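You operate a simulated robot arm through the tools that you are given. There is no shell and no other tool.

Carry out the task below with a simulated robot arm. There is one attempt and no reset: what you move stays moved.

Task
Nest each loose tray on the stack that has the same number.

The check looks at the end state, three seconds after you hand in, the way a careful person would. Anything else that was tipped, shoved, dropped, spilled or broken makes it a failure.

Robot
A 6-joint arm with a two-finger gripper, fixed in place. Base frame: the origin is at the foot of the arm, x ahead of it, y to its left, z up; the work surface is at about z = 0.55. Units: m, degrees, N and s.
Its first joint turns from -166.0 to 166.0 degrees. Payload 3.43 kg.
Tool frame: the origin (TCP) lies between the finger pads and is the grasp point; the fingertips stand 0.02 m ahead of it; z points along the fingers, y is the line along which they close. Largest opening 0.19 m; the body of the gripper starts 0.248 m behind the TCP.
Orientation is told as [roll, pitch, yaw] about the base's x, y, z axes, in that order, counted from this pose: with the fingers straight down and closing along the base's y, the tool's x points along the base's -x, its y along +y and its z along -z.

Tools
- The arm moves only by the tool nudge_tool. Its argument "plan" is text: rows parted by semicolons, each of 7 numbers parted by spaces: the gripper command, from -1 (shut) to 1 (fully open), values between in proportion, then the shift along the tool's x, y, z in m, then the turn, a rotation vector about the tool's x, y, z in degrees. In form: hand tx ty tz ax ay az; .... A call has 1 to 20 rows; each row is the pose to reach, as a shift and turn from the pose commanded when the call began, along the tool's axes at that moment. Rows are played at 5 a second. More than 0.05 m and 8.6 degrees between two rows, or a gripper value outside its range, and nothing of the call is played. Where a pose cannot be reached the arm comes as near as it can. A force on the tool above 40 N (or 10 N above the force at the start of the call, whichever is more), or a blocked arm, ends the call early, and 0.2 s more pass. The fingers move at their own pace (about 0.153 m/s each) and stop on an object; they squeeze with about 21 N. The grip force told is the motor's: it shows also when the fingers shut on nothing. Time passes only in rows, and 0.2 s behind the last, so rows that repeat a pose let the fingers close. It gives the time, the measured TCP pose, the force on the tool (base axes), the opening and the grip force at its end, in the units of the frame above (readings bear some noise), with the torque about the TCP (base axes, N m) and any sound that the robot's microphone picked up.
- Cameras (640 x 400 px; columns grow to the right, rows downward): "scene" is fixed at [0.2187, -0.4994, 1.1934]; the picture's right is [-0.36, 0.93, 0.00], its down [0.93, 0.35, -0.13] and it looks along [-0.12, -0.05, -0.99] (base axes); focal length 214 px, centre (320, 200). "wrist" rides on the gripper at [0.07, -0.008, -0.288] in the tool frame; the picture's right is [0.12, 0.99, 0.00], its down [-0.96, 0.12, -0.25] and it looks along [-0.25, 0.03, 0.97] (tool axes); focal length 261 px, centre (320, 200). There is no depth. A picture from a camera that has moved, and an enlarged one, comes with that camera's place and axes in the base frame and with its lens.
- get_image(camera): a new picture of that camera. It takes no simulated time.
- lift_body(by): slides the trunk up (or, below 0, down) by that many m; the arm rides with it, the base frame stays. It gives what a move gives, with no picture.
- inspect(camera, box): a new picture of the part [left, top, right, bottom] of that camera's present view, enlarged. It takes no simulated time.
- close_job(): hands the job in; it is judged then, once.

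Nothing tells you positions but the pictures and the camera data. Unless the task says otherwise, let go and move clear before handing in.

The tools are called after "Call:" as name(argument=value, ...) on one line, values as JSON. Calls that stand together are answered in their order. nudge_tool: Moves the arm, as the interface text tells. Its arguments: {"type":"object","properties":{"plan":{"type":"string"}},"required":["plan"]} The other tools are called the same way: lift_body (by) slides the trunk up or down; get_image (camera) takes a picture; inspect (camera, box) takes an enlarged picture of a part of a camera's view; close_job () hands the job in.

At the start:

```text
t: 0.0
position: [0.4525, -0.4738, 0.9252]
ee_rot: [0.0, 0.0, 0.0]
contact_force: [-0.2, -0.5, -0.7]
wrist_torque: [0.01, -0.02, 0.01]
grip_width: 0.1899
grip_force: 0.0
trunk travel left (down, up): [-0.225, 0.215]
```

scene: 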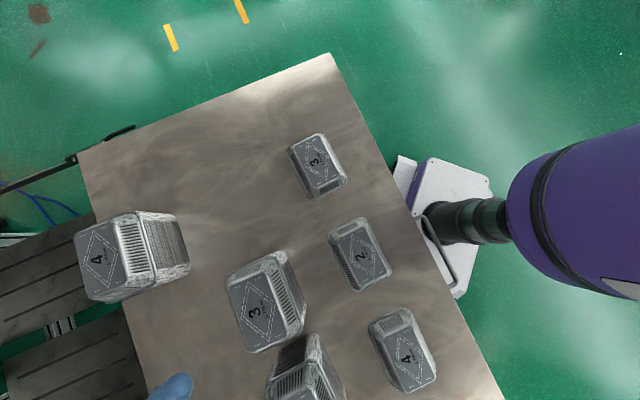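
wrist: 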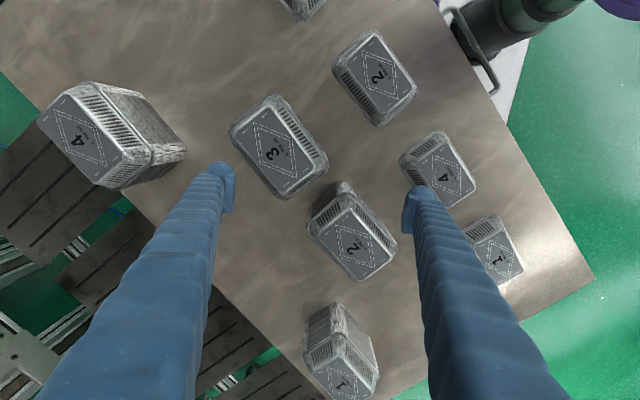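

I see four loose trays (numbered 3, 2, 4, 1) in a row and four stacks (4, 3, 2, 1). I'll take enlarged pictures before moving.

Call:
inspect(camera="scene", box=[260, 110, 460, 235])

Call:
inspect(camera="scene", box=[200, 230, 460, 400])

Call:
inspect(camera="wrist", box=[220, 20, 540, 220])

Call:
inspect(camera="wrist", box=[220, 170, 580, 400])

Call:
inspect(camera="wrist", box=[0, 60, 240, 210])

Call:
inspect(camera="scene", box=[60, 180, 260, 310])

```text
3.20 times, centred on (360, 172) of scene
camera zoom: at [0.2187, -0.4994, 1.1934], right [-0.36, 0.93, 0.0], down [0.93, 0.35, -0.13], along [-0.12, -0.05, -0.99], focal length 686 px, centre (192, 288)
```

zoom: 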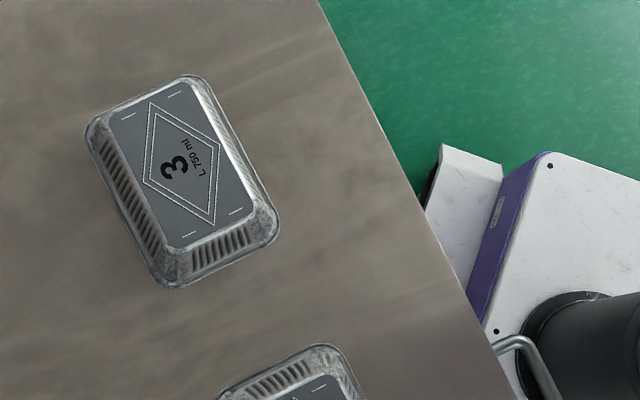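

```text
2.35 times, centred on (330, 315) of scene
camera zoom: at [0.2187, -0.4994, 1.1934], right [-0.36, 0.93, 0.0], down [0.93, 0.35, -0.13], along [-0.12, -0.05, -0.99], focal length 505 px, centre (296, -71)
```

zoom: 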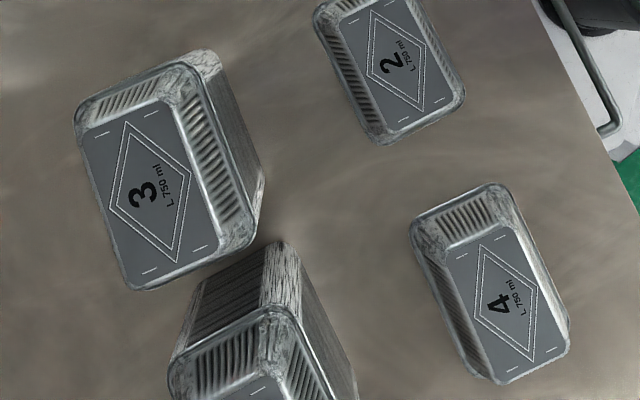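

```text
2.00 times, centred on (380, 120) of wrist
camera zoom: at [0.3822, -0.4824, 1.2126], right [-0.12, 0.99, 0.0], down [0.96, 0.12, 0.25], along [0.25, 0.03, -0.97], focal length 521 px, centre (200, 360)
```

zoom: 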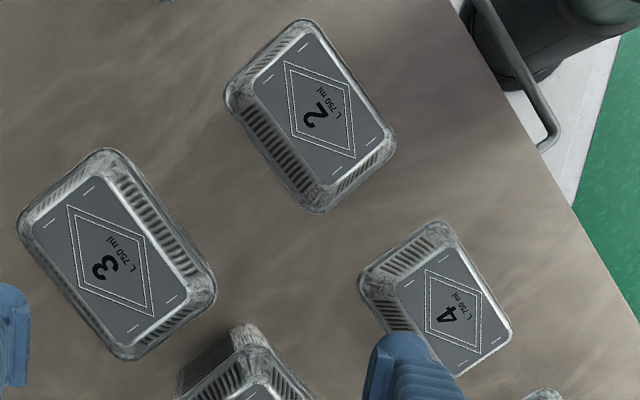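

```text
1.74 times, centred on (400, 285) of wrist
camera zoom: at [0.3822, -0.4824, 1.2126], right [-0.12, 0.99, 0.0], down [0.96, 0.12, 0.25], along [0.25, 0.03, -0.97], focal length 453 px, centre (181, 52)
```

zoom: 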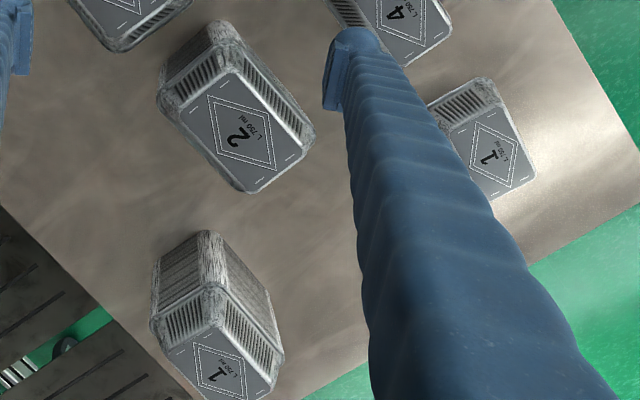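

```text
2.67 times, centred on (120, 135) of wrist
camera zoom: at [0.3822, -0.4824, 1.2126], right [-0.12, 0.99, 0.0], down [0.96, 0.12, 0.25], along [0.25, 0.03, -0.97], focal length 695 px, centre (853, 373)
```

zoom: 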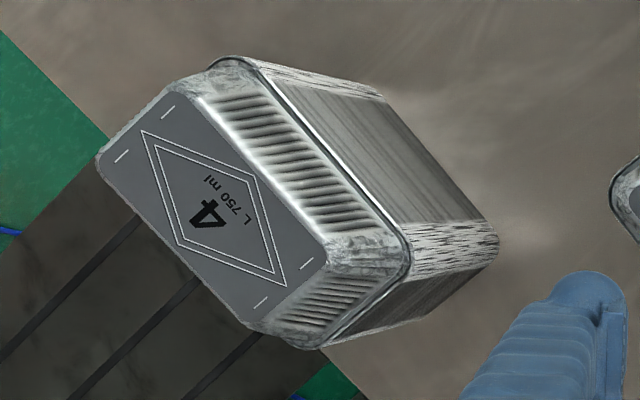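

```text
3.08 times, centred on (160, 245) of scene
camera zoom: at [0.2187, -0.4994, 1.1934], right [-0.36, 0.93, 0.0], down [0.93, 0.35, -0.13], along [-0.12, -0.05, -0.99], focal length 660 px, centre (812, 62)
```

zoom: 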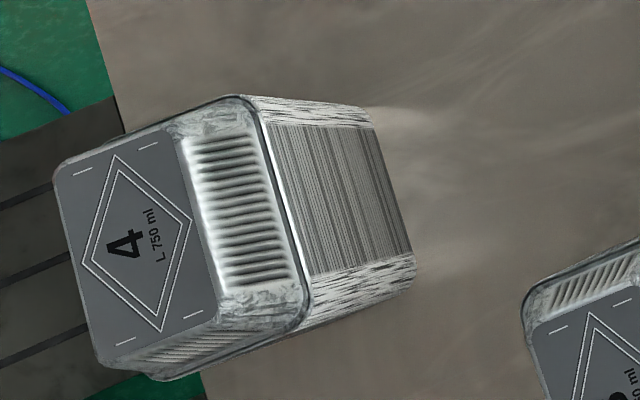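

Eight trays: loose 2 is near (0.25, -0.37), loose 4 near (0.44, -0.18), loose 1 near (0.62, 0.01) and loose 3 near (0.05, -0.575). The stacks stand near (0.42, -0.556) for 3, (0.61, -0.38) for 2, (0.44, -0.90) for 4 and (0.88, -0.37) for 1. Next I move above loose tray 2 and turn the tool to line up with its short axis.

Call:
nudge_tool(plan="1 0.0254 0.0125 0.009 0 0 -6.6; 1 0.0509 0.025 0.018 0 0 -13.2; 1 0.0763 0.0374 0.028 0 0 -19.9; 1 0.1018 0.05 0.037 0 0 -26.5; 1 0.1272 0.0624 0.046 0 0 -33.1; 1 0.1526 0.075 0.056 0 0 -39.7; 1 0.178 0.0873 0.065 0 0 -46.4; 1 0.2035 0.0998 0.075 0 0 -53; 1 0.2035 0.0998 0.075 0 0 -53")

Call:
get_image(camera="wrist")

Call:
get_image(camera="scene")

```text
t: 2.0
position: [0.2482, -0.3729, 0.8492]
ee_rot: [0.0, 0.0, 53.1]
contact_force: [0.0, 0.3, 0.3]
wrist_torque: [0.03, 0.01, 0.01]
grip_width: 0.1898
grip_force: 0.1
trunk travel left (down, up): [-0.225, 0.215]
```

```text
taken
camera wrist: at [0.2133, -0.4353, 1.1385], right [-0.87, 0.5, 0.0], down [0.49, 0.84, 0.25], along [0.12, 0.21, -0.97], focal length 261 px, centre (320, 200)
```

wrist: 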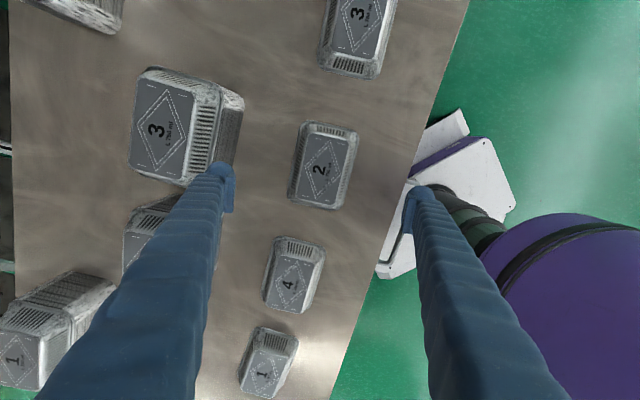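

```text
taken
```

scene: 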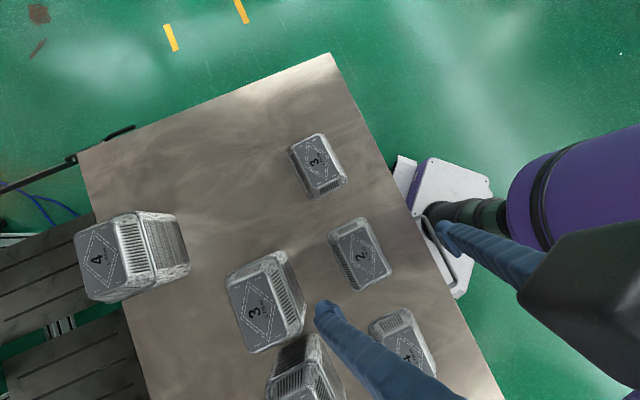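

The tool sits over the row; tray 2 is just off the centre of the wrist view. I'll enlarge it to measure position and heading.

Call:
inspect(camera="wrist", box=[240, 110, 400, 220])

Call:
inspect(camera="wrist", box=[230, 220, 390, 320])

Call:
inspect(camera="wrist", box=[0, 230, 160, 400])

```text
3.64 times, centred on (320, 165) of wrist
camera zoom: at [0.2133, -0.4353, 1.1385], right [-0.87, 0.5, 0.0], down [0.49, 0.84, 0.25], along [0.12, 0.21, -0.97], focal length 948 px, centre (320, 327)
```

zoom: 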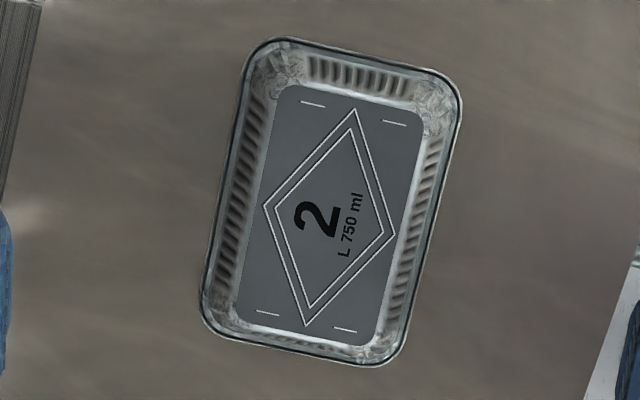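

```text
4.00 times, centred on (310, 270) of wrist
camera zoom: at [0.2133, -0.4353, 1.1385], right [-0.87, 0.5, 0.0], down [0.49, 0.84, 0.25], along [0.12, 0.21, -0.97], focal length 1043 px, centre (360, -80)
```

zoom: 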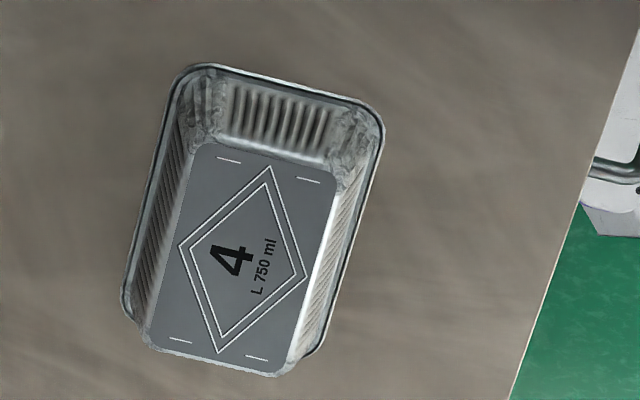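

```text
2.35 times, centred on (80, 315) of wrist
camera zoom: at [0.2133, -0.4353, 1.1385], right [-0.87, 0.5, 0.0], down [0.49, 0.84, 0.25], along [0.12, 0.21, -0.97], focal length 613 px, centre (885, -71)
```

zoom: 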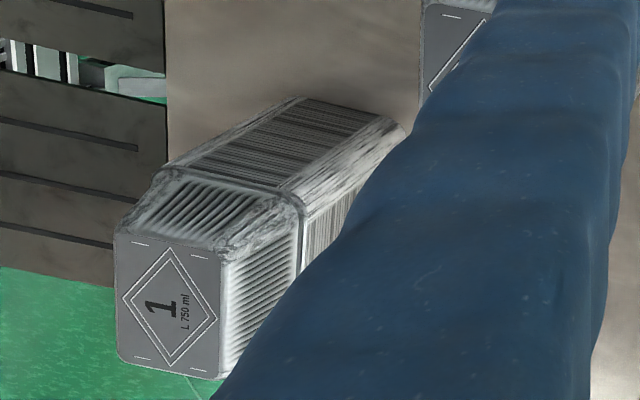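

Tray 2's rim measures about 0.183 × 0.129 m, centred near (0.247, -0.368), with its long axis at about 48°. So I'll grip it across the short sides, after descending partway to check the alignment.

Call:
nudge_tool(plan="1 -0.0036 0.0052 0.0 0 0 5; 1 -0.0036 0.0052 0.04 0 0 5; 1 -0.0036 0.0052 0.08 0 0 5; 1 -0.0036 0.0052 0.12 0 0 5; 1 -0.0036 0.0052 0.16 0 0 5; 1 -0.0036 0.0052 0.2 0 0 5; 1 -0.0036 0.0052 0.2 0 0 5")

Call:
get_image(camera="wrist")

Call:
inspect(camera="wrist", box=[220, 90, 420, 250])

```text
t: 3.6
position: [0.246, -0.3662, 0.6496]
ee_rot: [0.0, 0.0, 48.0]
contact_force: [-0.7, 0.1, -0.9]
wrist_torque: [0.1, 0.01, 0.0]
grip_width: 0.19
grip_force: 0.1
trunk travel left (down, up): [-0.225, 0.215]
```

```text
taken
camera wrist: at [0.2062, -0.4262, 0.9371], right [-0.82, 0.58, 0.0], down [0.56, 0.79, 0.25], along [0.14, 0.2, -0.97], focal length 261 px, centre (320, 200)
```

wrist: 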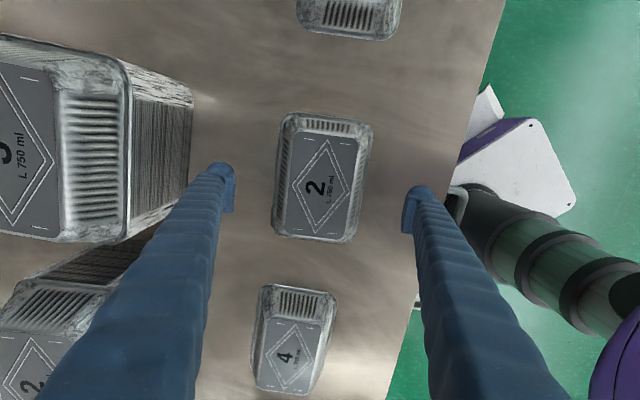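

```text
2.50 times, centred on (320, 170) of wrist
camera zoom: at [0.2062, -0.4262, 0.9371], right [-0.82, 0.58, 0.0], down [0.56, 0.79, 0.25], along [0.14, 0.2, -0.97], focal length 652 px, centre (320, 275)
```

zoom: 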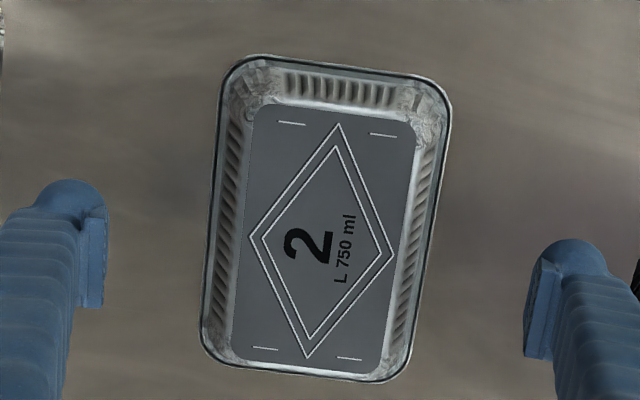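

Tray 2 is centred within 1 mm and needs about 1.2° of turn. I'll go down to just above the table.

Call:
nudge_tool(plan="1 0 0.0007 0.02 0 0 1.2; 1 0 0.0007 0.045 0 0 1.2; 1 0 0.0007 0.065 0 0 1.2; 1 0 0.0007 0.075 0 0 1.2; 1 0 0.0007 0.075 0 0 1.2")

Call:
get_image(camera="wrist")

```text
t: 4.8
position: [0.2474, -0.3676, 0.575]
ee_rot: [-0.1, 0.0, 46.8]
contact_force: [0.1, -0.6, -0.5]
wrist_torque: [0.04, 0.02, -0.04]
grip_width: 0.1897
grip_force: 0.1
trunk travel left (down, up): [-0.225, 0.215]
```

```text
taken
camera wrist: at [0.2048, -0.4248, 0.8628], right [-0.81, 0.59, 0.0], down [0.57, 0.78, 0.25], along [0.15, 0.2, -0.97], focal length 261 px, centre (320, 200)
```

wrist: 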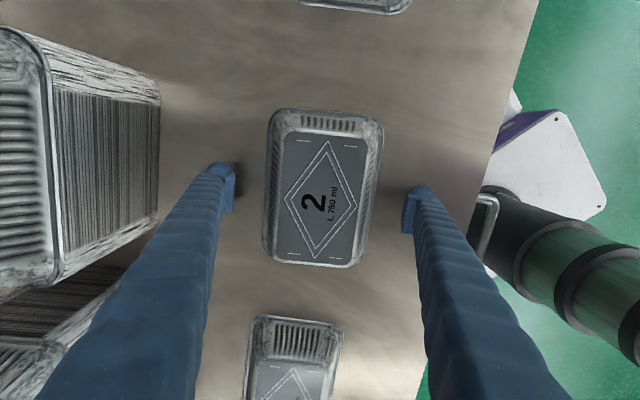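

The fingers straddle tray 2 symmetrically. I'll go down another 3 mm and close.

Call:
nudge_tool(plan="1 0 0 0.002 0 0 0; 1 0 0 0.0035 0 0 0; 1 0 0 0.0035 0 0 0")

Call:
nudge_tool(plan="0.6 0 0 0 0 0 0; 0.5 0 0 0 0 0 0; 0.4 0 0 0 0 0 0; 0.3 0 0 0 0 0 0; 0.2 0 0 0 0 0 0; 0.2 0 0 0 0 0 0; 0.2 0 0 0 0 0 0")

Call:
get_image(camera="wrist")

```text
t: 5.6
position: [0.2467, -0.3674, 0.5719]
ee_rot: [0.0, 0.0, 46.9]
contact_force: [-1.0, -0.1, -0.1]
wrist_torque: [-0.02, 0.0, -0.01]
grip_width: 0.19
grip_force: 0.1
trunk travel left (down, up): [-0.225, 0.215]
```

```text
t: 7.2
position: [0.2459, -0.3673, 0.5717]
ee_rot: [0.0, 0.0, 46.8]
contact_force: [1.0, 0.0, 0.4]
wrist_torque: [0.01, 0.0, 0.0]
grip_width: 0.1139
grip_force: 0.0
trunk travel left (down, up): [-0.225, 0.215]
```

```text
taken
camera wrist: at [0.2046, -0.4248, 0.8597], right [-0.81, 0.59, 0.0], down [0.57, 0.78, 0.25], along [0.15, 0.2, -0.97], focal length 261 px, centre (320, 200)
```

wrist: 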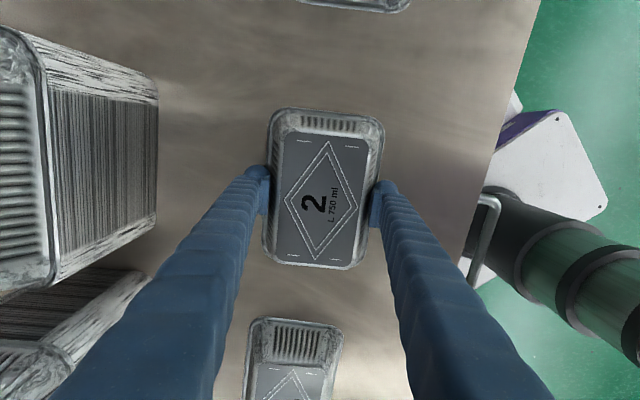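

The opening is 0.114 with no grip force yet; I'll look closer at where the fingers meet the tray.

Call:
inspect(camera="wrist", box=[220, 100, 430, 280])

Call:
inspect(camera="scene", box=[260, 180, 460, 320])

```text
2.22 times, centred on (325, 190) of wrist
camera zoom: at [0.2046, -0.4248, 0.8597], right [-0.81, 0.59, 0.0], down [0.57, 0.78, 0.25], along [0.15, 0.2, -0.97], focal length 579 px, centre (309, 222)
```

zoom: 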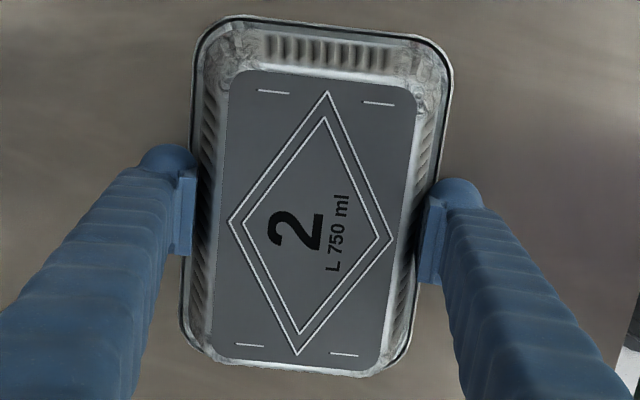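

```text
2.86 times, centred on (360, 250) of scene
camera zoom: at [0.2187, -0.4994, 1.1934], right [-0.36, 0.93, 0.0], down [0.93, 0.35, -0.13], along [-0.12, -0.05, -0.99], focal length 613 px, centre (206, 57)
```

zoom: 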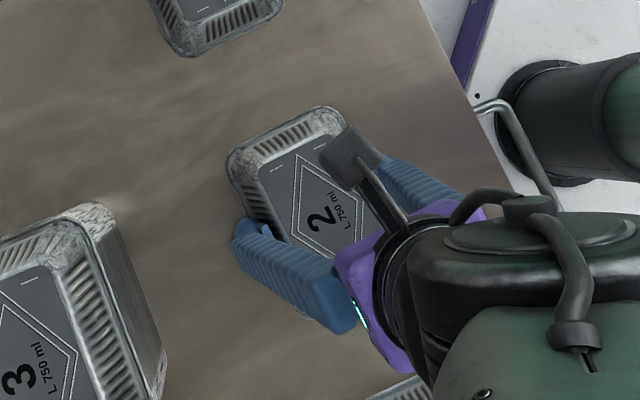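

The pads look almost at the rim. I'll close further in small steps and watch the grip force.

Call:
nudge_tool(plan="0.15 0 0 0 0 0 0; 0.1 0 0 0 0 0 0; 0.1 0 0 0 0 0 0; 0.1 0 0 0 0 0 0")

Call:
inspect(camera="wrist", box=[220, 100, 430, 280])

```text
t: 8.2
position: [0.2463, -0.3672, 0.5714]
ee_rot: [0.1, 0.1, 46.8]
contact_force: [0.2, -0.8, 1.8]
wrist_torque: [-0.03, 0.01, 0.05]
grip_width: 0.1113
grip_force: 21.1
trunk travel left (down, up): [-0.225, 0.215]
```

```text
2.22 times, centred on (325, 190) of wrist
camera zoom: at [0.2046, -0.4248, 0.8598], right [-0.81, 0.59, 0.0], down [0.57, 0.78, 0.25], along [0.15, 0.2, -0.97], focal length 579 px, centre (309, 222)
```

zoom: 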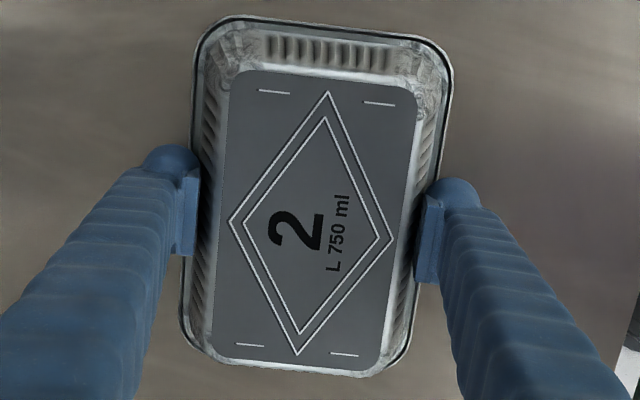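

The tray is gripped at 0.111 m opening with 21 N. I'll lift it slightly to test the hold.

Call:
nudge_tool(plan="0 0 0 -0.005 0 0 0; -0.1 0 0 -0.01 0 0 0; -0.1 0 0 -0.02 0 0 0; -0.1 0 0 -0.03 0 0 0; -0.1 0 0 -0.03 0 0 0")

Call:
get_image(camera="wrist")

Call:
get_image(camera="scene")

```text
t: 9.4
position: [0.2456, -0.3667, 0.602]
ee_rot: [0.0, 0.1, 46.8]
contact_force: [-0.6, 0.4, -0.5]
wrist_torque: [0.01, -0.01, 0.02]
grip_width: 0.1111
grip_force: 21.0
trunk travel left (down, up): [-0.225, 0.215]
```

```text
taken
camera wrist: at [0.2044, -0.4247, 0.8898], right [-0.81, 0.59, 0.0], down [0.57, 0.78, 0.25], along [0.15, 0.2, -0.97], focal length 261 px, centre (320, 200)
```

wrist: 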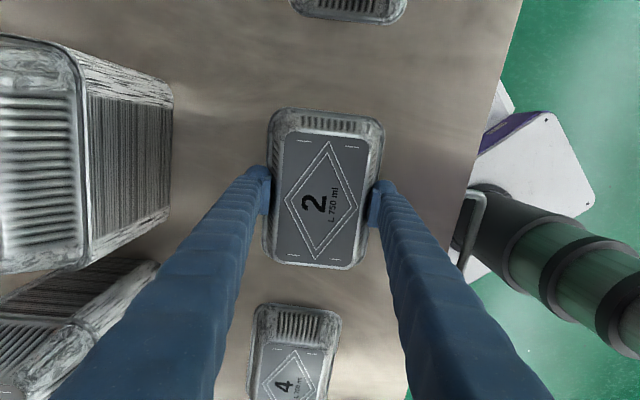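

```text
taken
```

scene: 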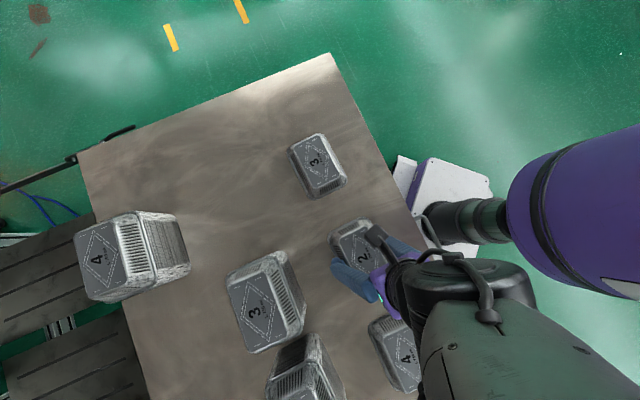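

Tray 2 is held and hangs level. I'll raise it well above all the stacks and carry it to a spot beyond stack 2, where the wrist camera can see stack 2 past the held tray.

Call:
nudge_tool(plan="-0.1 0 0 -0.045 0 0 0; -0.1 0 0 -0.09 0 0 0; -0.1 0 0 -0.135 0 0 0; -0.1 0 0 -0.18 0 0 0; -0.1 0 0 -0.225 0 0 0; -0.1 0 0 -0.27 0 0 0; -0.1 0 0 -0.318 0 0 0; -0.1 -0.038 -0.0248 -0.318 0 0 0; -0.1 -0.0758 -0.0496 -0.318 0 0 0; -0.1 -0.1137 -0.0744 -0.318 0 0 0; -0.1 -0.1516 -0.0992 -0.318 0 0 0; -0.1 -0.1895 -0.124 -0.318 0 0 0; -0.1 -0.2274 -0.1488 -0.318 0 0 0; -0.1 -0.2653 -0.1736 -0.318 0 0 0; -0.1 -0.3032 -0.1984 -0.318 0 0 0; -0.1 -0.341 -0.2231 -0.318 0 0 0; -0.1 -0.379 -0.248 -0.318 0 0 0; -0.1 -0.4168 -0.2727 -0.318 0 0 0; -0.1 -0.4168 -0.2727 -0.318 0 0 0")

Call:
get_image(camera="wrist")

Call:
get_image(camera="scene")

```text
t: 13.4
position: [0.7295, -0.2497, 0.9211]
ee_rot: [0.1, -0.1, 46.8]
contact_force: [0.1, 0.2, 0.8]
wrist_torque: [-0.05, 0.02, -0.02]
grip_width: 0.1105
grip_force: 21.4
trunk travel left (down, up): [-0.225, 0.215]
```

```text
taken
camera wrist: at [0.6892, -0.3074, 1.208], right [-0.81, 0.59, 0.0], down [0.57, 0.78, 0.25], along [0.15, 0.2, -0.97], focal length 261 px, centre (320, 200)
```

wrist: 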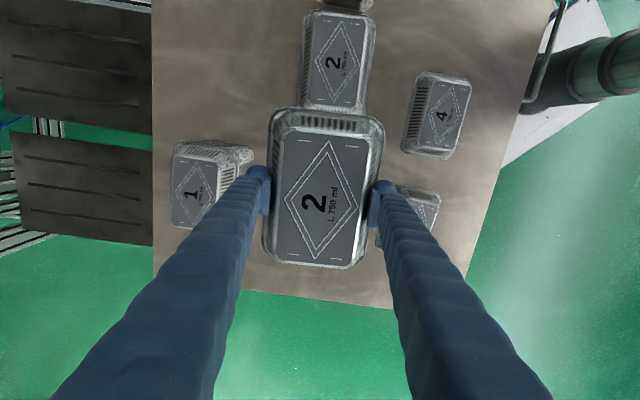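

```text
taken
```

scene: 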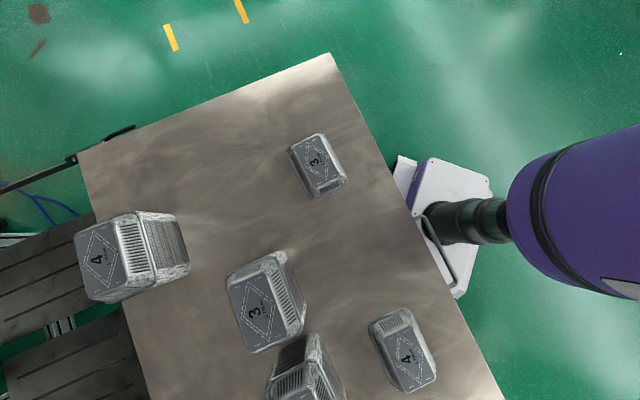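

Stack 2 is visible above the held tray, stack 1 to the left. I'll enlarge both, plus the held tray as a reference.

Call:
inspect(camera="wrist", box=[280, 0, 400, 120])

Call:
inspect(camera="wrist", box=[150, 120, 270, 240])

Call:
inspect(camera="wrist", box=[240, 95, 400, 280])

```text
3.33 times, centred on (340, 60) of wrist
camera zoom: at [0.6892, -0.3074, 1.208], right [-0.81, 0.59, 0.0], down [0.57, 0.78, 0.25], along [0.15, 0.2, -0.97], focal length 869 px, centre (253, 667)
```

zoom: 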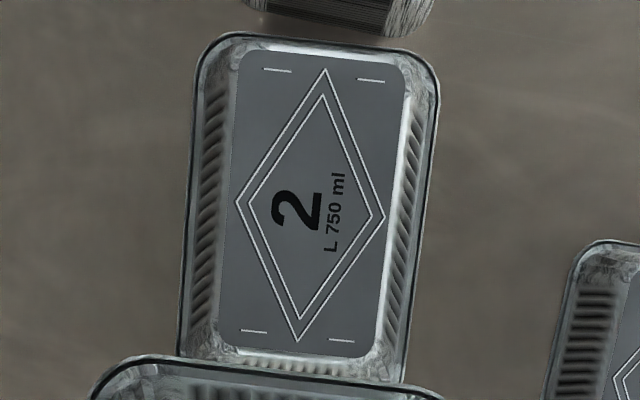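

```text
3.33 times, centred on (210, 180) of wrist
camera zoom: at [0.6892, -0.3074, 1.208], right [-0.81, 0.59, 0.0], down [0.57, 0.78, 0.25], along [0.15, 0.2, -0.97], focal length 869 px, centre (687, 267)
```

zoom: 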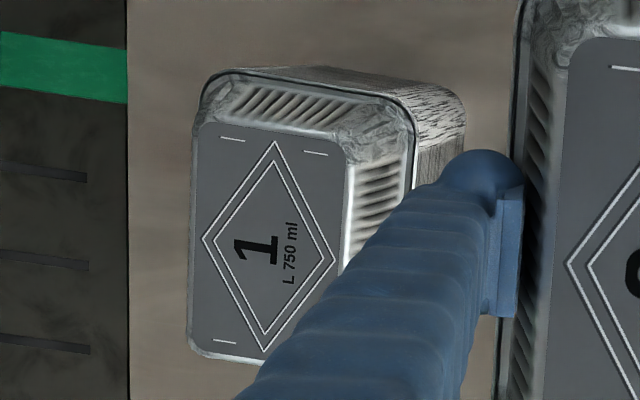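

```text
2.16 times, centred on (320, 188) of wrist
camera zoom: at [0.6892, -0.3074, 1.208], right [-0.81, 0.59, 0.0], down [0.57, 0.78, 0.25], along [0.15, 0.2, -0.97], focal length 564 px, centre (320, 227)
```

zoom: 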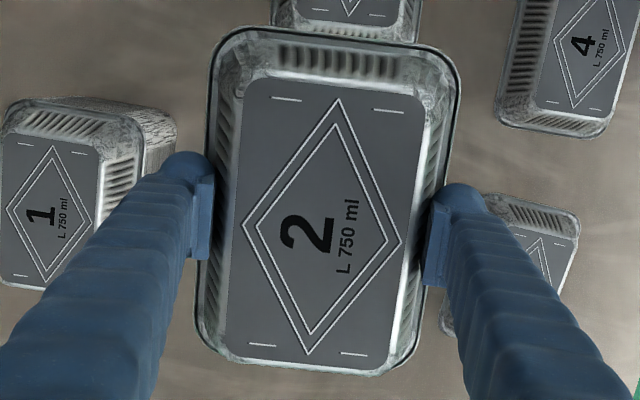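

From this side stack 2's top label comes out near (0.599, -0.381), z ≈ 0.73, turned about +1° relative to the held tray. I'll take a second view from the opposite side so that scale errors cancel.

Call:
nudge_tool(plan="-0.1 0.045 0 0 0 0 0; -0.1 0.09 0 0 0 0 0; -0.1 0.135 0 0 0 0 0; -0.1 0.18 0 0 0 0 0; -0.1 0.225 0 0 0 0 0; -0.1 0.27 0 0 0 0 0; -0.1 0.315 0 0 0 0 0; -0.1 0.36 0 0 0 0 0; -0.1 0.405 0 0 0 0 0; -0.1 0.45 0 0 0 0 0; -0.1 0.48 0 0 0 0 0; -0.1 0.48 0 0 0 0 0")

Call:
get_image(camera="wrist")

Call:
inspect(camera="wrist", box=[260, 260, 400, 370])

Call:
inspect(camera="wrist", box=[240, 95, 400, 280])

```text
t: 16.0
position: [0.4004, -0.6001, 0.9197]
ee_rot: [-0.1, -0.1, 46.9]
contact_force: [0.1, -0.4, 0.9]
wrist_torque: [0.07, 0.0, -0.01]
grip_width: 0.11
grip_force: 20.8
trunk travel left (down, up): [-0.225, 0.215]
```

```text
taken
camera wrist: at [0.3597, -0.6581, 1.2071], right [-0.81, 0.59, 0.0], down [0.57, 0.78, 0.25], along [0.15, 0.2, -0.97], focal length 261 px, centre (320, 200)
```

wrist: 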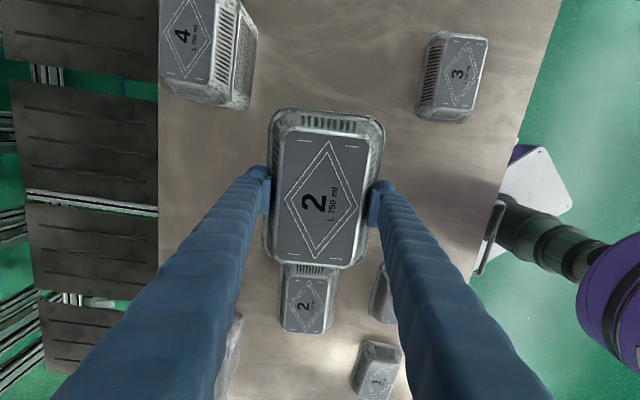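

```text
3.64 times, centred on (330, 315) of wrist
camera zoom: at [0.3597, -0.6581, 1.2071], right [-0.81, 0.59, 0.0], down [0.57, 0.78, 0.25], along [0.15, 0.2, -0.97], focal length 948 px, centre (284, -218)
```

zoom: 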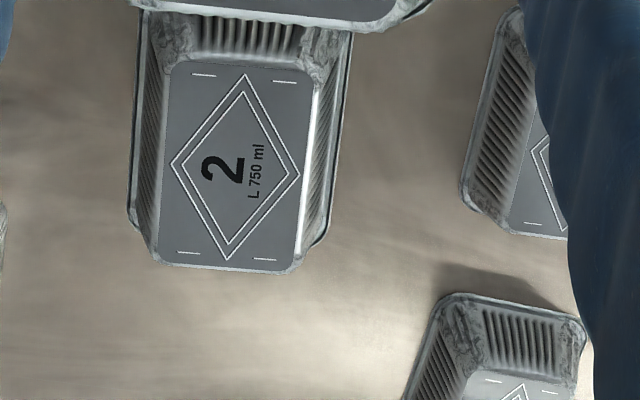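

```text
2.16 times, centred on (320, 188) of wrist
camera zoom: at [0.3597, -0.6581, 1.2071], right [-0.81, 0.59, 0.0], down [0.57, 0.78, 0.25], along [0.15, 0.2, -0.97], focal length 564 px, centre (320, 227)
```

zoom: 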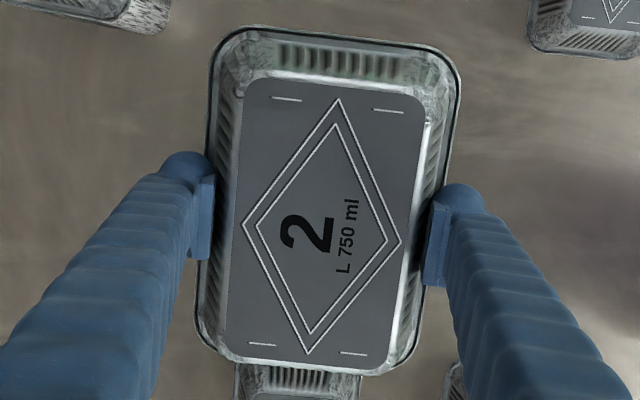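

Triangulating both views puts stack 2's top at z ≈ 0.721, centred at (0.598, -0.383); I need a shift of (-0.293, +0.006) in tool axes and a -1° turn. I'll move over it and stop a little above.

Call:
nudge_tool(plan="-0.1 -0.042 0.0008 0 0 0 0; -0.1 -0.084 0.0016 0 0 0 0; -0.1 -0.126 0.0024 0 0 0 -0.5; -0.1 -0.168 0.0032 0 0 0 -1; -0.1 -0.21 0.004 0 0 0 -1; -0.1 -0.252 0.005 0 0 0 -1; -0.1 -0.2934 0.0057 0 0 0 -1; -0.1 -0.2934 0.0057 0.04 0 0 -1; -0.1 -0.2934 0.0057 0.08 0 0 -1; -0.1 -0.2934 0.0057 0.12 0 0 -1; -0.1 -0.2934 0.0057 0.155 0 0 -1; -0.1 -0.2934 0.0057 0.155 0 0 -1")

Call:
get_image(camera="wrist")

Call:
get_image(camera="scene")

```text
t: 18.6
position: [0.5972, -0.3814, 0.7635]
ee_rot: [0.1, 0.0, 47.8]
contact_force: [-0.4, -0.8, 0.3]
wrist_torque: [0.08, 0.02, -0.01]
grip_width: 0.1101
grip_force: 21.0
trunk travel left (down, up): [-0.225, 0.215]
```

```text
taken
camera wrist: at [0.5565, -0.4402, 1.0515], right [-0.82, 0.58, 0.0], down [0.56, 0.79, 0.25], along [0.14, 0.2, -0.97], focal length 261 px, centre (320, 200)
```

wrist: 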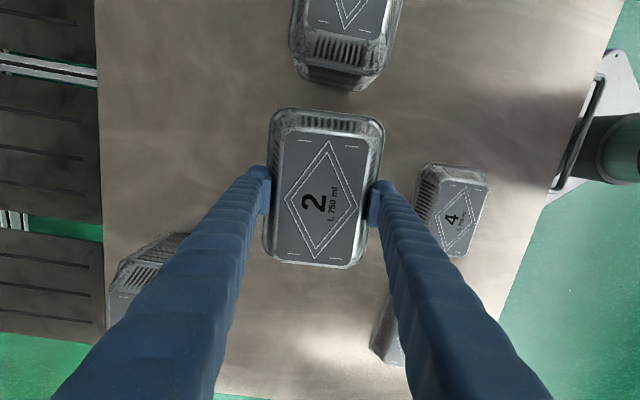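

```text
taken
```

scene: 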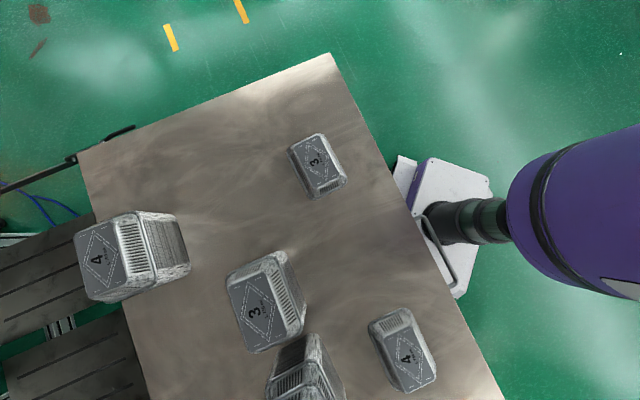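

The tray is right above stack 2 (the TCP matches the target within 1 mm). I'll lower it in small steps, checking force.

Call:
nudge_tool(plan="-0.1 0 0 0.01 0 0 0; -0.1 0 0 0.02 0 0 0; -0.1 0 0 0.03 0 0 0; -0.1 0 0 0.04 0 0 0; -0.1 0 0 0.048 0 0 0; -0.1 0 0 0.048 0 0 0")

Call:
inspect(camera="scene", box=[200, 290, 400, 400])

```text
t: 20.0
position: [0.5985, -0.3819, 0.716]
ee_rot: [0.0, 0.0, 47.8]
contact_force: [0.3, -0.1, -0.1]
wrist_torque: [-0.02, -0.02, 0.02]
grip_width: 0.1099
grip_force: 21.2
trunk travel left (down, up): [-0.225, 0.215]
```

```text
3.20 times, centred on (300, 345) of scene
camera zoom: at [0.2187, -0.4994, 1.1934], right [-0.36, 0.93, 0.0], down [0.93, 0.35, -0.13], along [-0.12, -0.05, -0.99], focal length 686 px, centre (384, -264)
```

zoom: 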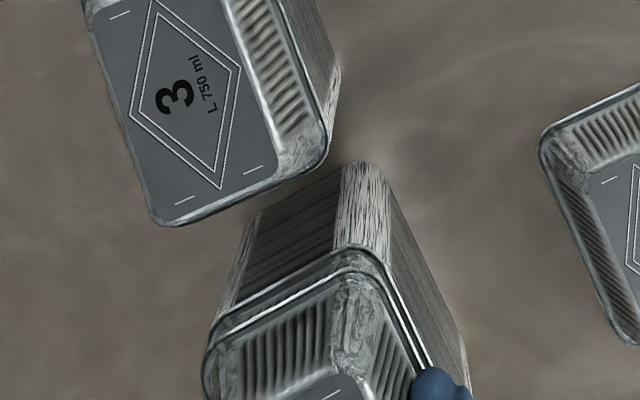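

The scene view shows the held tray aligned over the stack with a small gap left. I'll keep lowering.

Call:
nudge_tool(plan="-0.1 0 0 0.002 0 0 0; -0.1 0 0 0.004 0 0 0; -0.1 0 0 0.006 0 0 0; -0.1 0 0 0.008 0 0 0; -0.1 0 0 0.008 0 0 0")

Call:
inspect(camera="scene", box=[240, 330, 360, 400])

```text
t: 21.2
position: [0.5986, -0.3822, 0.7084]
ee_rot: [0.2, 0.0, 47.9]
contact_force: [-0.5, -0.3, -0.5]
wrist_torque: [-0.03, 0.0, -0.03]
grip_width: 0.1102
grip_force: 20.8
trunk travel left (down, up): [-0.225, 0.215]
```

```text
5.33 times, centred on (300, 365) of scene
camera zoom: at [0.2187, -0.4994, 1.1934], right [-0.36, 0.93, 0.0], down [0.93, 0.35, -0.13], along [-0.12, -0.05, -0.99], focal length 1144 px, centre (427, -680)
```

zoom: 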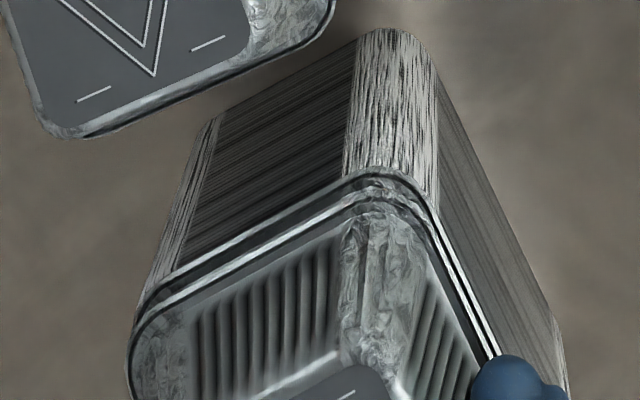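

The rims are now close, still with a small gap and no contact force. Lowering more finely.

Call:
nudge_tool(plan="-0.1 0 0 0.0015 0 0 0; -0.1 0 0 0.003 0 0 0; -0.1 0 0 0.0045 0 0 0; -0.1 0 0 0.0045 0 0 0")

Call:
inspect(camera="scene", box=[240, 330, 360, 400])

```text
t: 22.2
position: [0.5991, -0.3812, 0.704]
ee_rot: [0.0, 0.0, 47.8]
contact_force: [0.4, -0.2, 0.1]
wrist_torque: [0.01, -0.01, -0.03]
grip_width: 0.1098
grip_force: 21.1
trunk travel left (down, up): [-0.225, 0.215]
```

```text
5.33 times, centred on (300, 365) of scene
camera zoom: at [0.2187, -0.4994, 1.1934], right [-0.36, 0.93, 0.0], down [0.93, 0.35, -0.13], along [-0.12, -0.05, -0.99], focal length 1144 px, centre (427, -680)
```

zoom: 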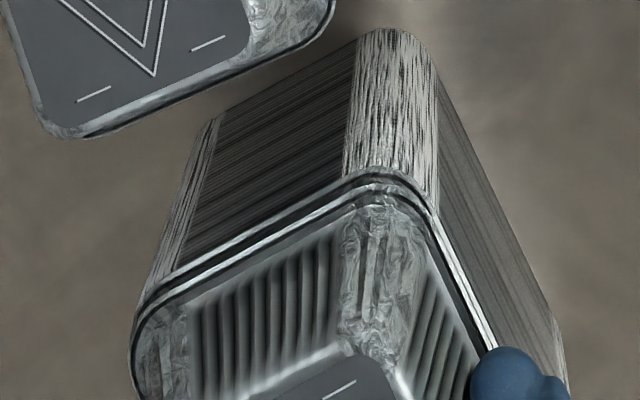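

Call:
nudge_tool(plan="-0.1 0 0 0.001 0 0 0; -0.1 0 0 0.002 0 0 0; -0.1 0 0 0.002 0 0 0")

Call:
inspect(camera="scene", box=[240, 330, 360, 400])

```text
t: 23.0
position: [0.5981, -0.3816, 0.702]
ee_rot: [0.1, 0.0, 47.8]
contact_force: [-0.7, -0.9, -1.1]
wrist_torque: [-0.01, -0.01, 0.0]
grip_width: 0.1097
grip_force: 20.4
trunk travel left (down, up): [-0.225, 0.215]
```

```text
5.33 times, centred on (300, 365) of scene
camera zoom: at [0.2187, -0.4994, 1.1934], right [-0.36, 0.93, 0.0], down [0.93, 0.35, -0.13], along [-0.12, -0.05, -0.99], focal length 1144 px, centre (427, -680)
```

zoom: 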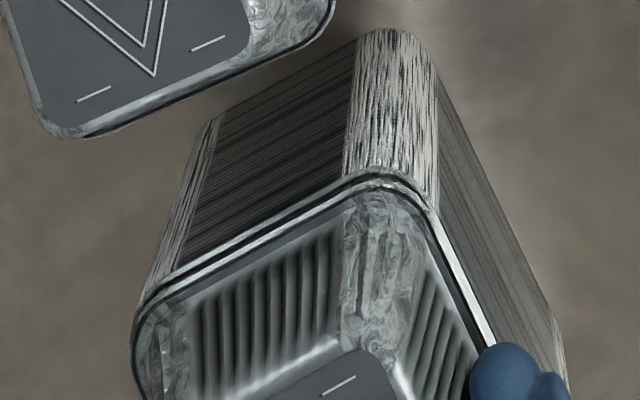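

Call:
nudge_tool(plan="-0.1 0 0 0.001 0 0 0; -0.1 0 0 0.002 0 0 0; -0.1 0 0 0.002 0 0 0")

Call:
inspect(camera="scene", box=[240, 330, 360, 400])

```text
t: 23.8
position: [0.5993, -0.3824, 0.7]
ee_rot: [-0.1, 0.0, 47.9]
contact_force: [-1.0, -1.3, 0.4]
wrist_torque: [-0.1, 0.09, 0.11]
grip_width: 0.1093
grip_force: 21.1
trunk travel left (down, up): [-0.225, 0.215]
```

```text
5.33 times, centred on (300, 365) of scene
camera zoom: at [0.2187, -0.4994, 1.1934], right [-0.36, 0.93, 0.0], down [0.93, 0.35, -0.13], along [-0.12, -0.05, -0.99], focal length 1144 px, centre (427, -680)
```

zoom: 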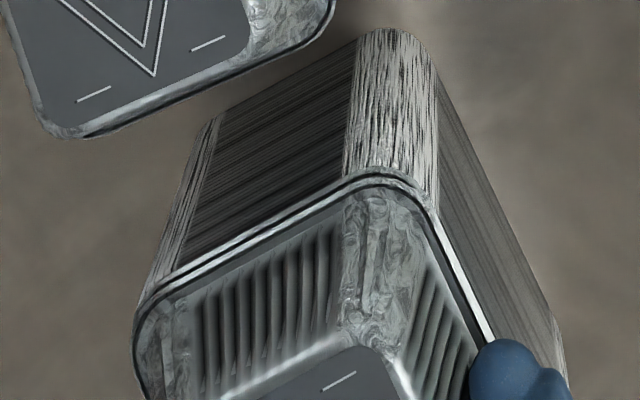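

Slight torque shows first contact and the rim sits just above the rim below. I'll release gently and check that it settles before lifting away.

Call:
nudge_tool(plan="0.2 0 0 0 0 0 0; 0.3 0 0 0 0 0 0; 0.4 0 0 0 0 0 0; 0.5 0 0 0 0 0 0; 0.5 0 0 0 0 0 0; 0.5 0 0 0 0 0 0")

Call:
inspect(camera="scene", box=[240, 330, 360, 400])

Call:
get_image(camera="wrist")

```text
t: 25.2
position: [0.5987, -0.3806, 0.7007]
ee_rot: [0.1, 0.0, 47.8]
contact_force: [0.4, -0.5, 0.2]
wrist_torque: [0.01, 0.01, -0.01]
grip_width: 0.1424
grip_force: 0.1
trunk travel left (down, up): [-0.225, 0.215]
```

```text
5.33 times, centred on (300, 365) of scene
camera zoom: at [0.2187, -0.4994, 1.1934], right [-0.36, 0.93, 0.0], down [0.93, 0.35, -0.13], along [-0.12, -0.05, -0.99], focal length 1144 px, centre (427, -680)
```

zoom: 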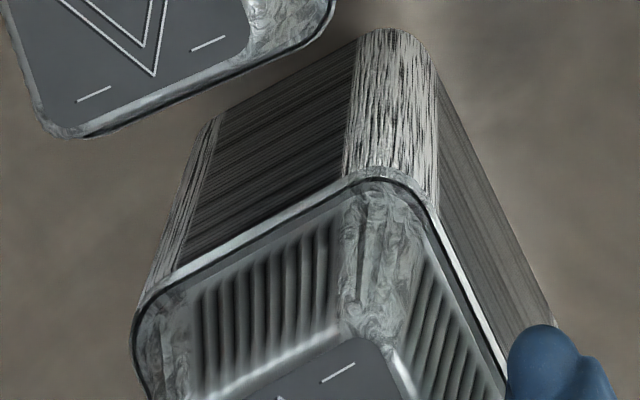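

```text
taken
camera wrist: at [0.558, -0.4404, 0.9878], right [-0.82, 0.58, 0.0], down [0.56, 0.79, 0.25], along [0.14, 0.2, -0.97], focal length 261 px, centre (320, 200)
```

wrist: 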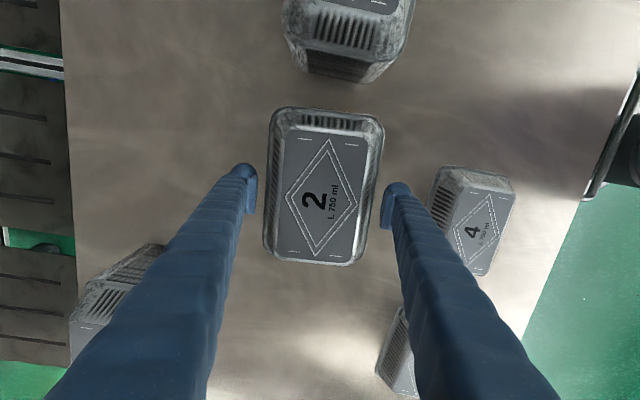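

Tray 2 dropped cleanly into the stack. I'll open fully while rising and get a clear look at stack 1, which seems close to the reach limit.

Call:
nudge_tool(plan="0.6 0 0 -0.02 0 0 0; 0.6 0 0 -0.05 0 0 0; 0.7 0 0 -0.09 0 0 0; 1 0 0 -0.13 0 0 0; 1 0 0 -0.17 0 0 0; 1 0 0 -0.2 0 0 0; 1 0 0 -0.2 0 0 0")

Call:
get_image(camera="wrist")

Call:
inspect(camera="wrist", box=[250, 120, 390, 250])

```text
t: 26.8
position: [0.599, -0.3819, 0.9015]
ee_rot: [0.1, 0.1, 47.8]
contact_force: [0.3, 0.2, 0.2]
wrist_torque: [-0.03, 0.02, 0.01]
grip_width: 0.1901
grip_force: 0.1
trunk travel left (down, up): [-0.225, 0.215]
```

```text
taken
camera wrist: at [0.5592, -0.4406, 1.1893], right [-0.82, 0.58, 0.0], down [0.56, 0.79, 0.25], along [0.14, 0.2, -0.97], focal length 261 px, centre (320, 200)
```

wrist: 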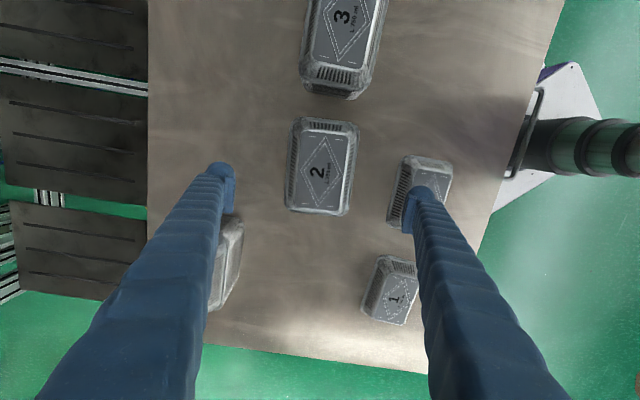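

```text
3.08 times, centred on (320, 185) of wrist
camera zoom: at [0.5592, -0.4406, 1.1893], right [-0.82, 0.58, 0.0], down [0.56, 0.79, 0.25], along [0.14, 0.2, -0.97], focal length 802 px, centre (320, 246)
```

zoom: 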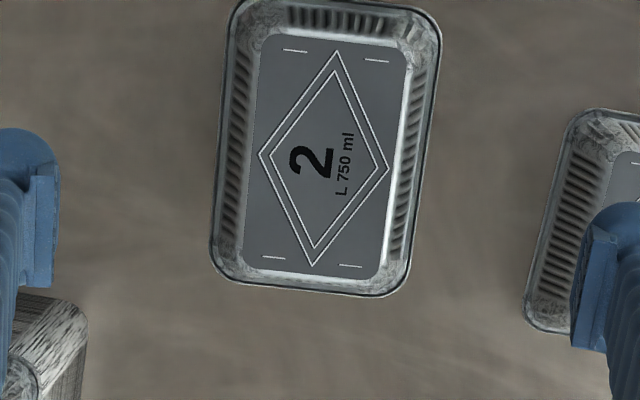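

Stack 2 looks right. Now I test reach above stack 1 with the empty hand, staying high.

Call:
nudge_tool(plan="1 -0.032 -0.0308 0 0 0 0; 1 -0.064 -0.0615 0 0 0 0; 1 -0.096 -0.0923 0 0 0 0; 1 -0.128 -0.123 0 0 0 0; 1 -0.16 -0.1538 0 0 0 0; 1 -0.192 -0.1846 0 0 0 0; 1 -0.224 -0.2153 0 0 0 0; 1 -0.2556 -0.2461 0 0 0 0; 1 -0.2556 -0.2461 0 0 0 0")

Call:
get_image(camera="wrist")

Call:
inspect(camera="wrist", box=[230, 90, 410, 260])

```text
t: 28.8
position: [0.9527, -0.3587, 0.9015]
ee_rot: [0.0, -0.1, 47.8]
contact_force: [-1.4, -0.8, 0.2]
wrist_torque: [0.06, -0.02, 0.0]
grip_width: 0.1902
grip_force: 0.1
trunk travel left (down, up): [-0.225, 0.215]
```

```text
taken
camera wrist: at [0.9116, -0.4173, 1.1893], right [-0.82, 0.58, 0.0], down [0.56, 0.79, 0.25], along [0.14, 0.2, -0.97], focal length 261 px, centre (320, 200)
```

wrist: 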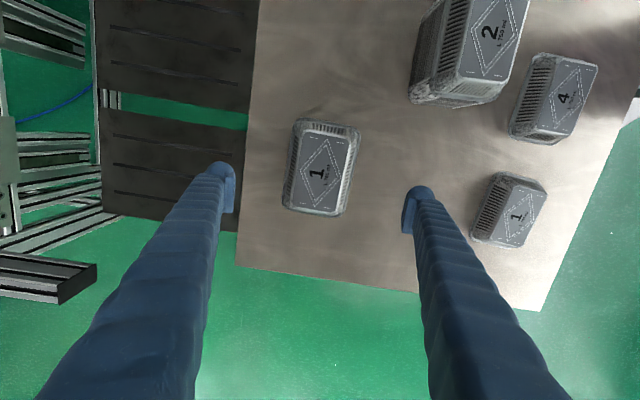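

```text
2.35 times, centred on (320, 175) of wrist
camera zoom: at [0.9116, -0.4173, 1.1893], right [-0.82, 0.58, 0.0], down [0.56, 0.79, 0.25], along [0.14, 0.2, -0.97], focal length 613 px, centre (320, 259)
```

zoom: 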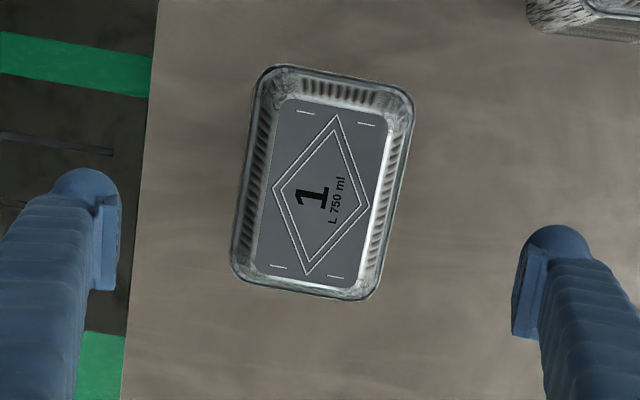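

Stack 1 is reachable: it's centred at about (0.956, -0.3585), top z ≈ 0.72, yaw about 44.5°. I can lower the trunk for the final descent. Now over to loose tray 1.

Call:
nudge_tool(plan="1 -0.005 0.043 0.005 0 0 0; 1 -0.01 0.086 0.01 0 0 0; 1 -0.015 0.129 0.014 0 0 0; 1 -0.02 0.172 0.018 0 0 0; 1 -0.025 0.215 0.023 0 0 0; 1 -0.03 0.258 0.027 0 0 0; 1 -0.036 0.301 0.032 0 0 0; 1 -0.041 0.344 0.036 0 0 0; 1 -0.046 0.387 0.041 0 0 0; 1 -0.051 0.43 0.045 0 0 0; 1 -0.0565 0.4737 0.05 0 0 0; 1 -0.0565 0.4737 0.05 0 0 0")

Call:
get_image(camera="wrist")

Call:
inspect(camera="wrist", box=[230, 90, 410, 260])

```text
t: 31.4
position: [0.6397, 0.0015, 0.8501]
ee_rot: [-0.1, 0.0, 47.8]
contact_force: [0.0, 0.4, -1.2]
wrist_torque: [-0.07, 0.01, 0.01]
grip_width: 0.1898
grip_force: 0.1
trunk travel left (down, up): [-0.225, 0.215]
```

```text
taken
camera wrist: at [0.5987, -0.0555, 1.1373], right [-0.82, 0.58, 0.0], down [0.56, 0.79, 0.25], along [0.14, 0.2, -0.97], focal length 261 px, centre (320, 200)
```

wrist: 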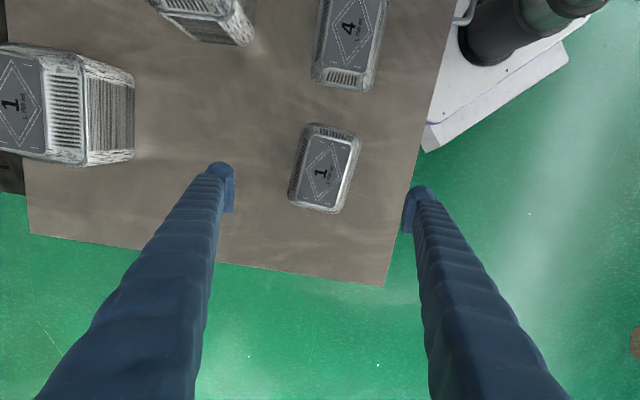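

```text
2.35 times, centred on (320, 175) of wrist
camera zoom: at [0.5987, -0.0555, 1.1373], right [-0.82, 0.58, 0.0], down [0.56, 0.79, 0.25], along [0.14, 0.2, -0.97], focal length 613 px, centre (320, 259)
```

zoom: 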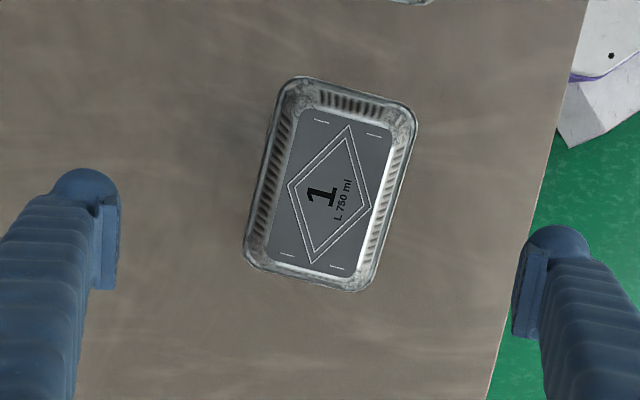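

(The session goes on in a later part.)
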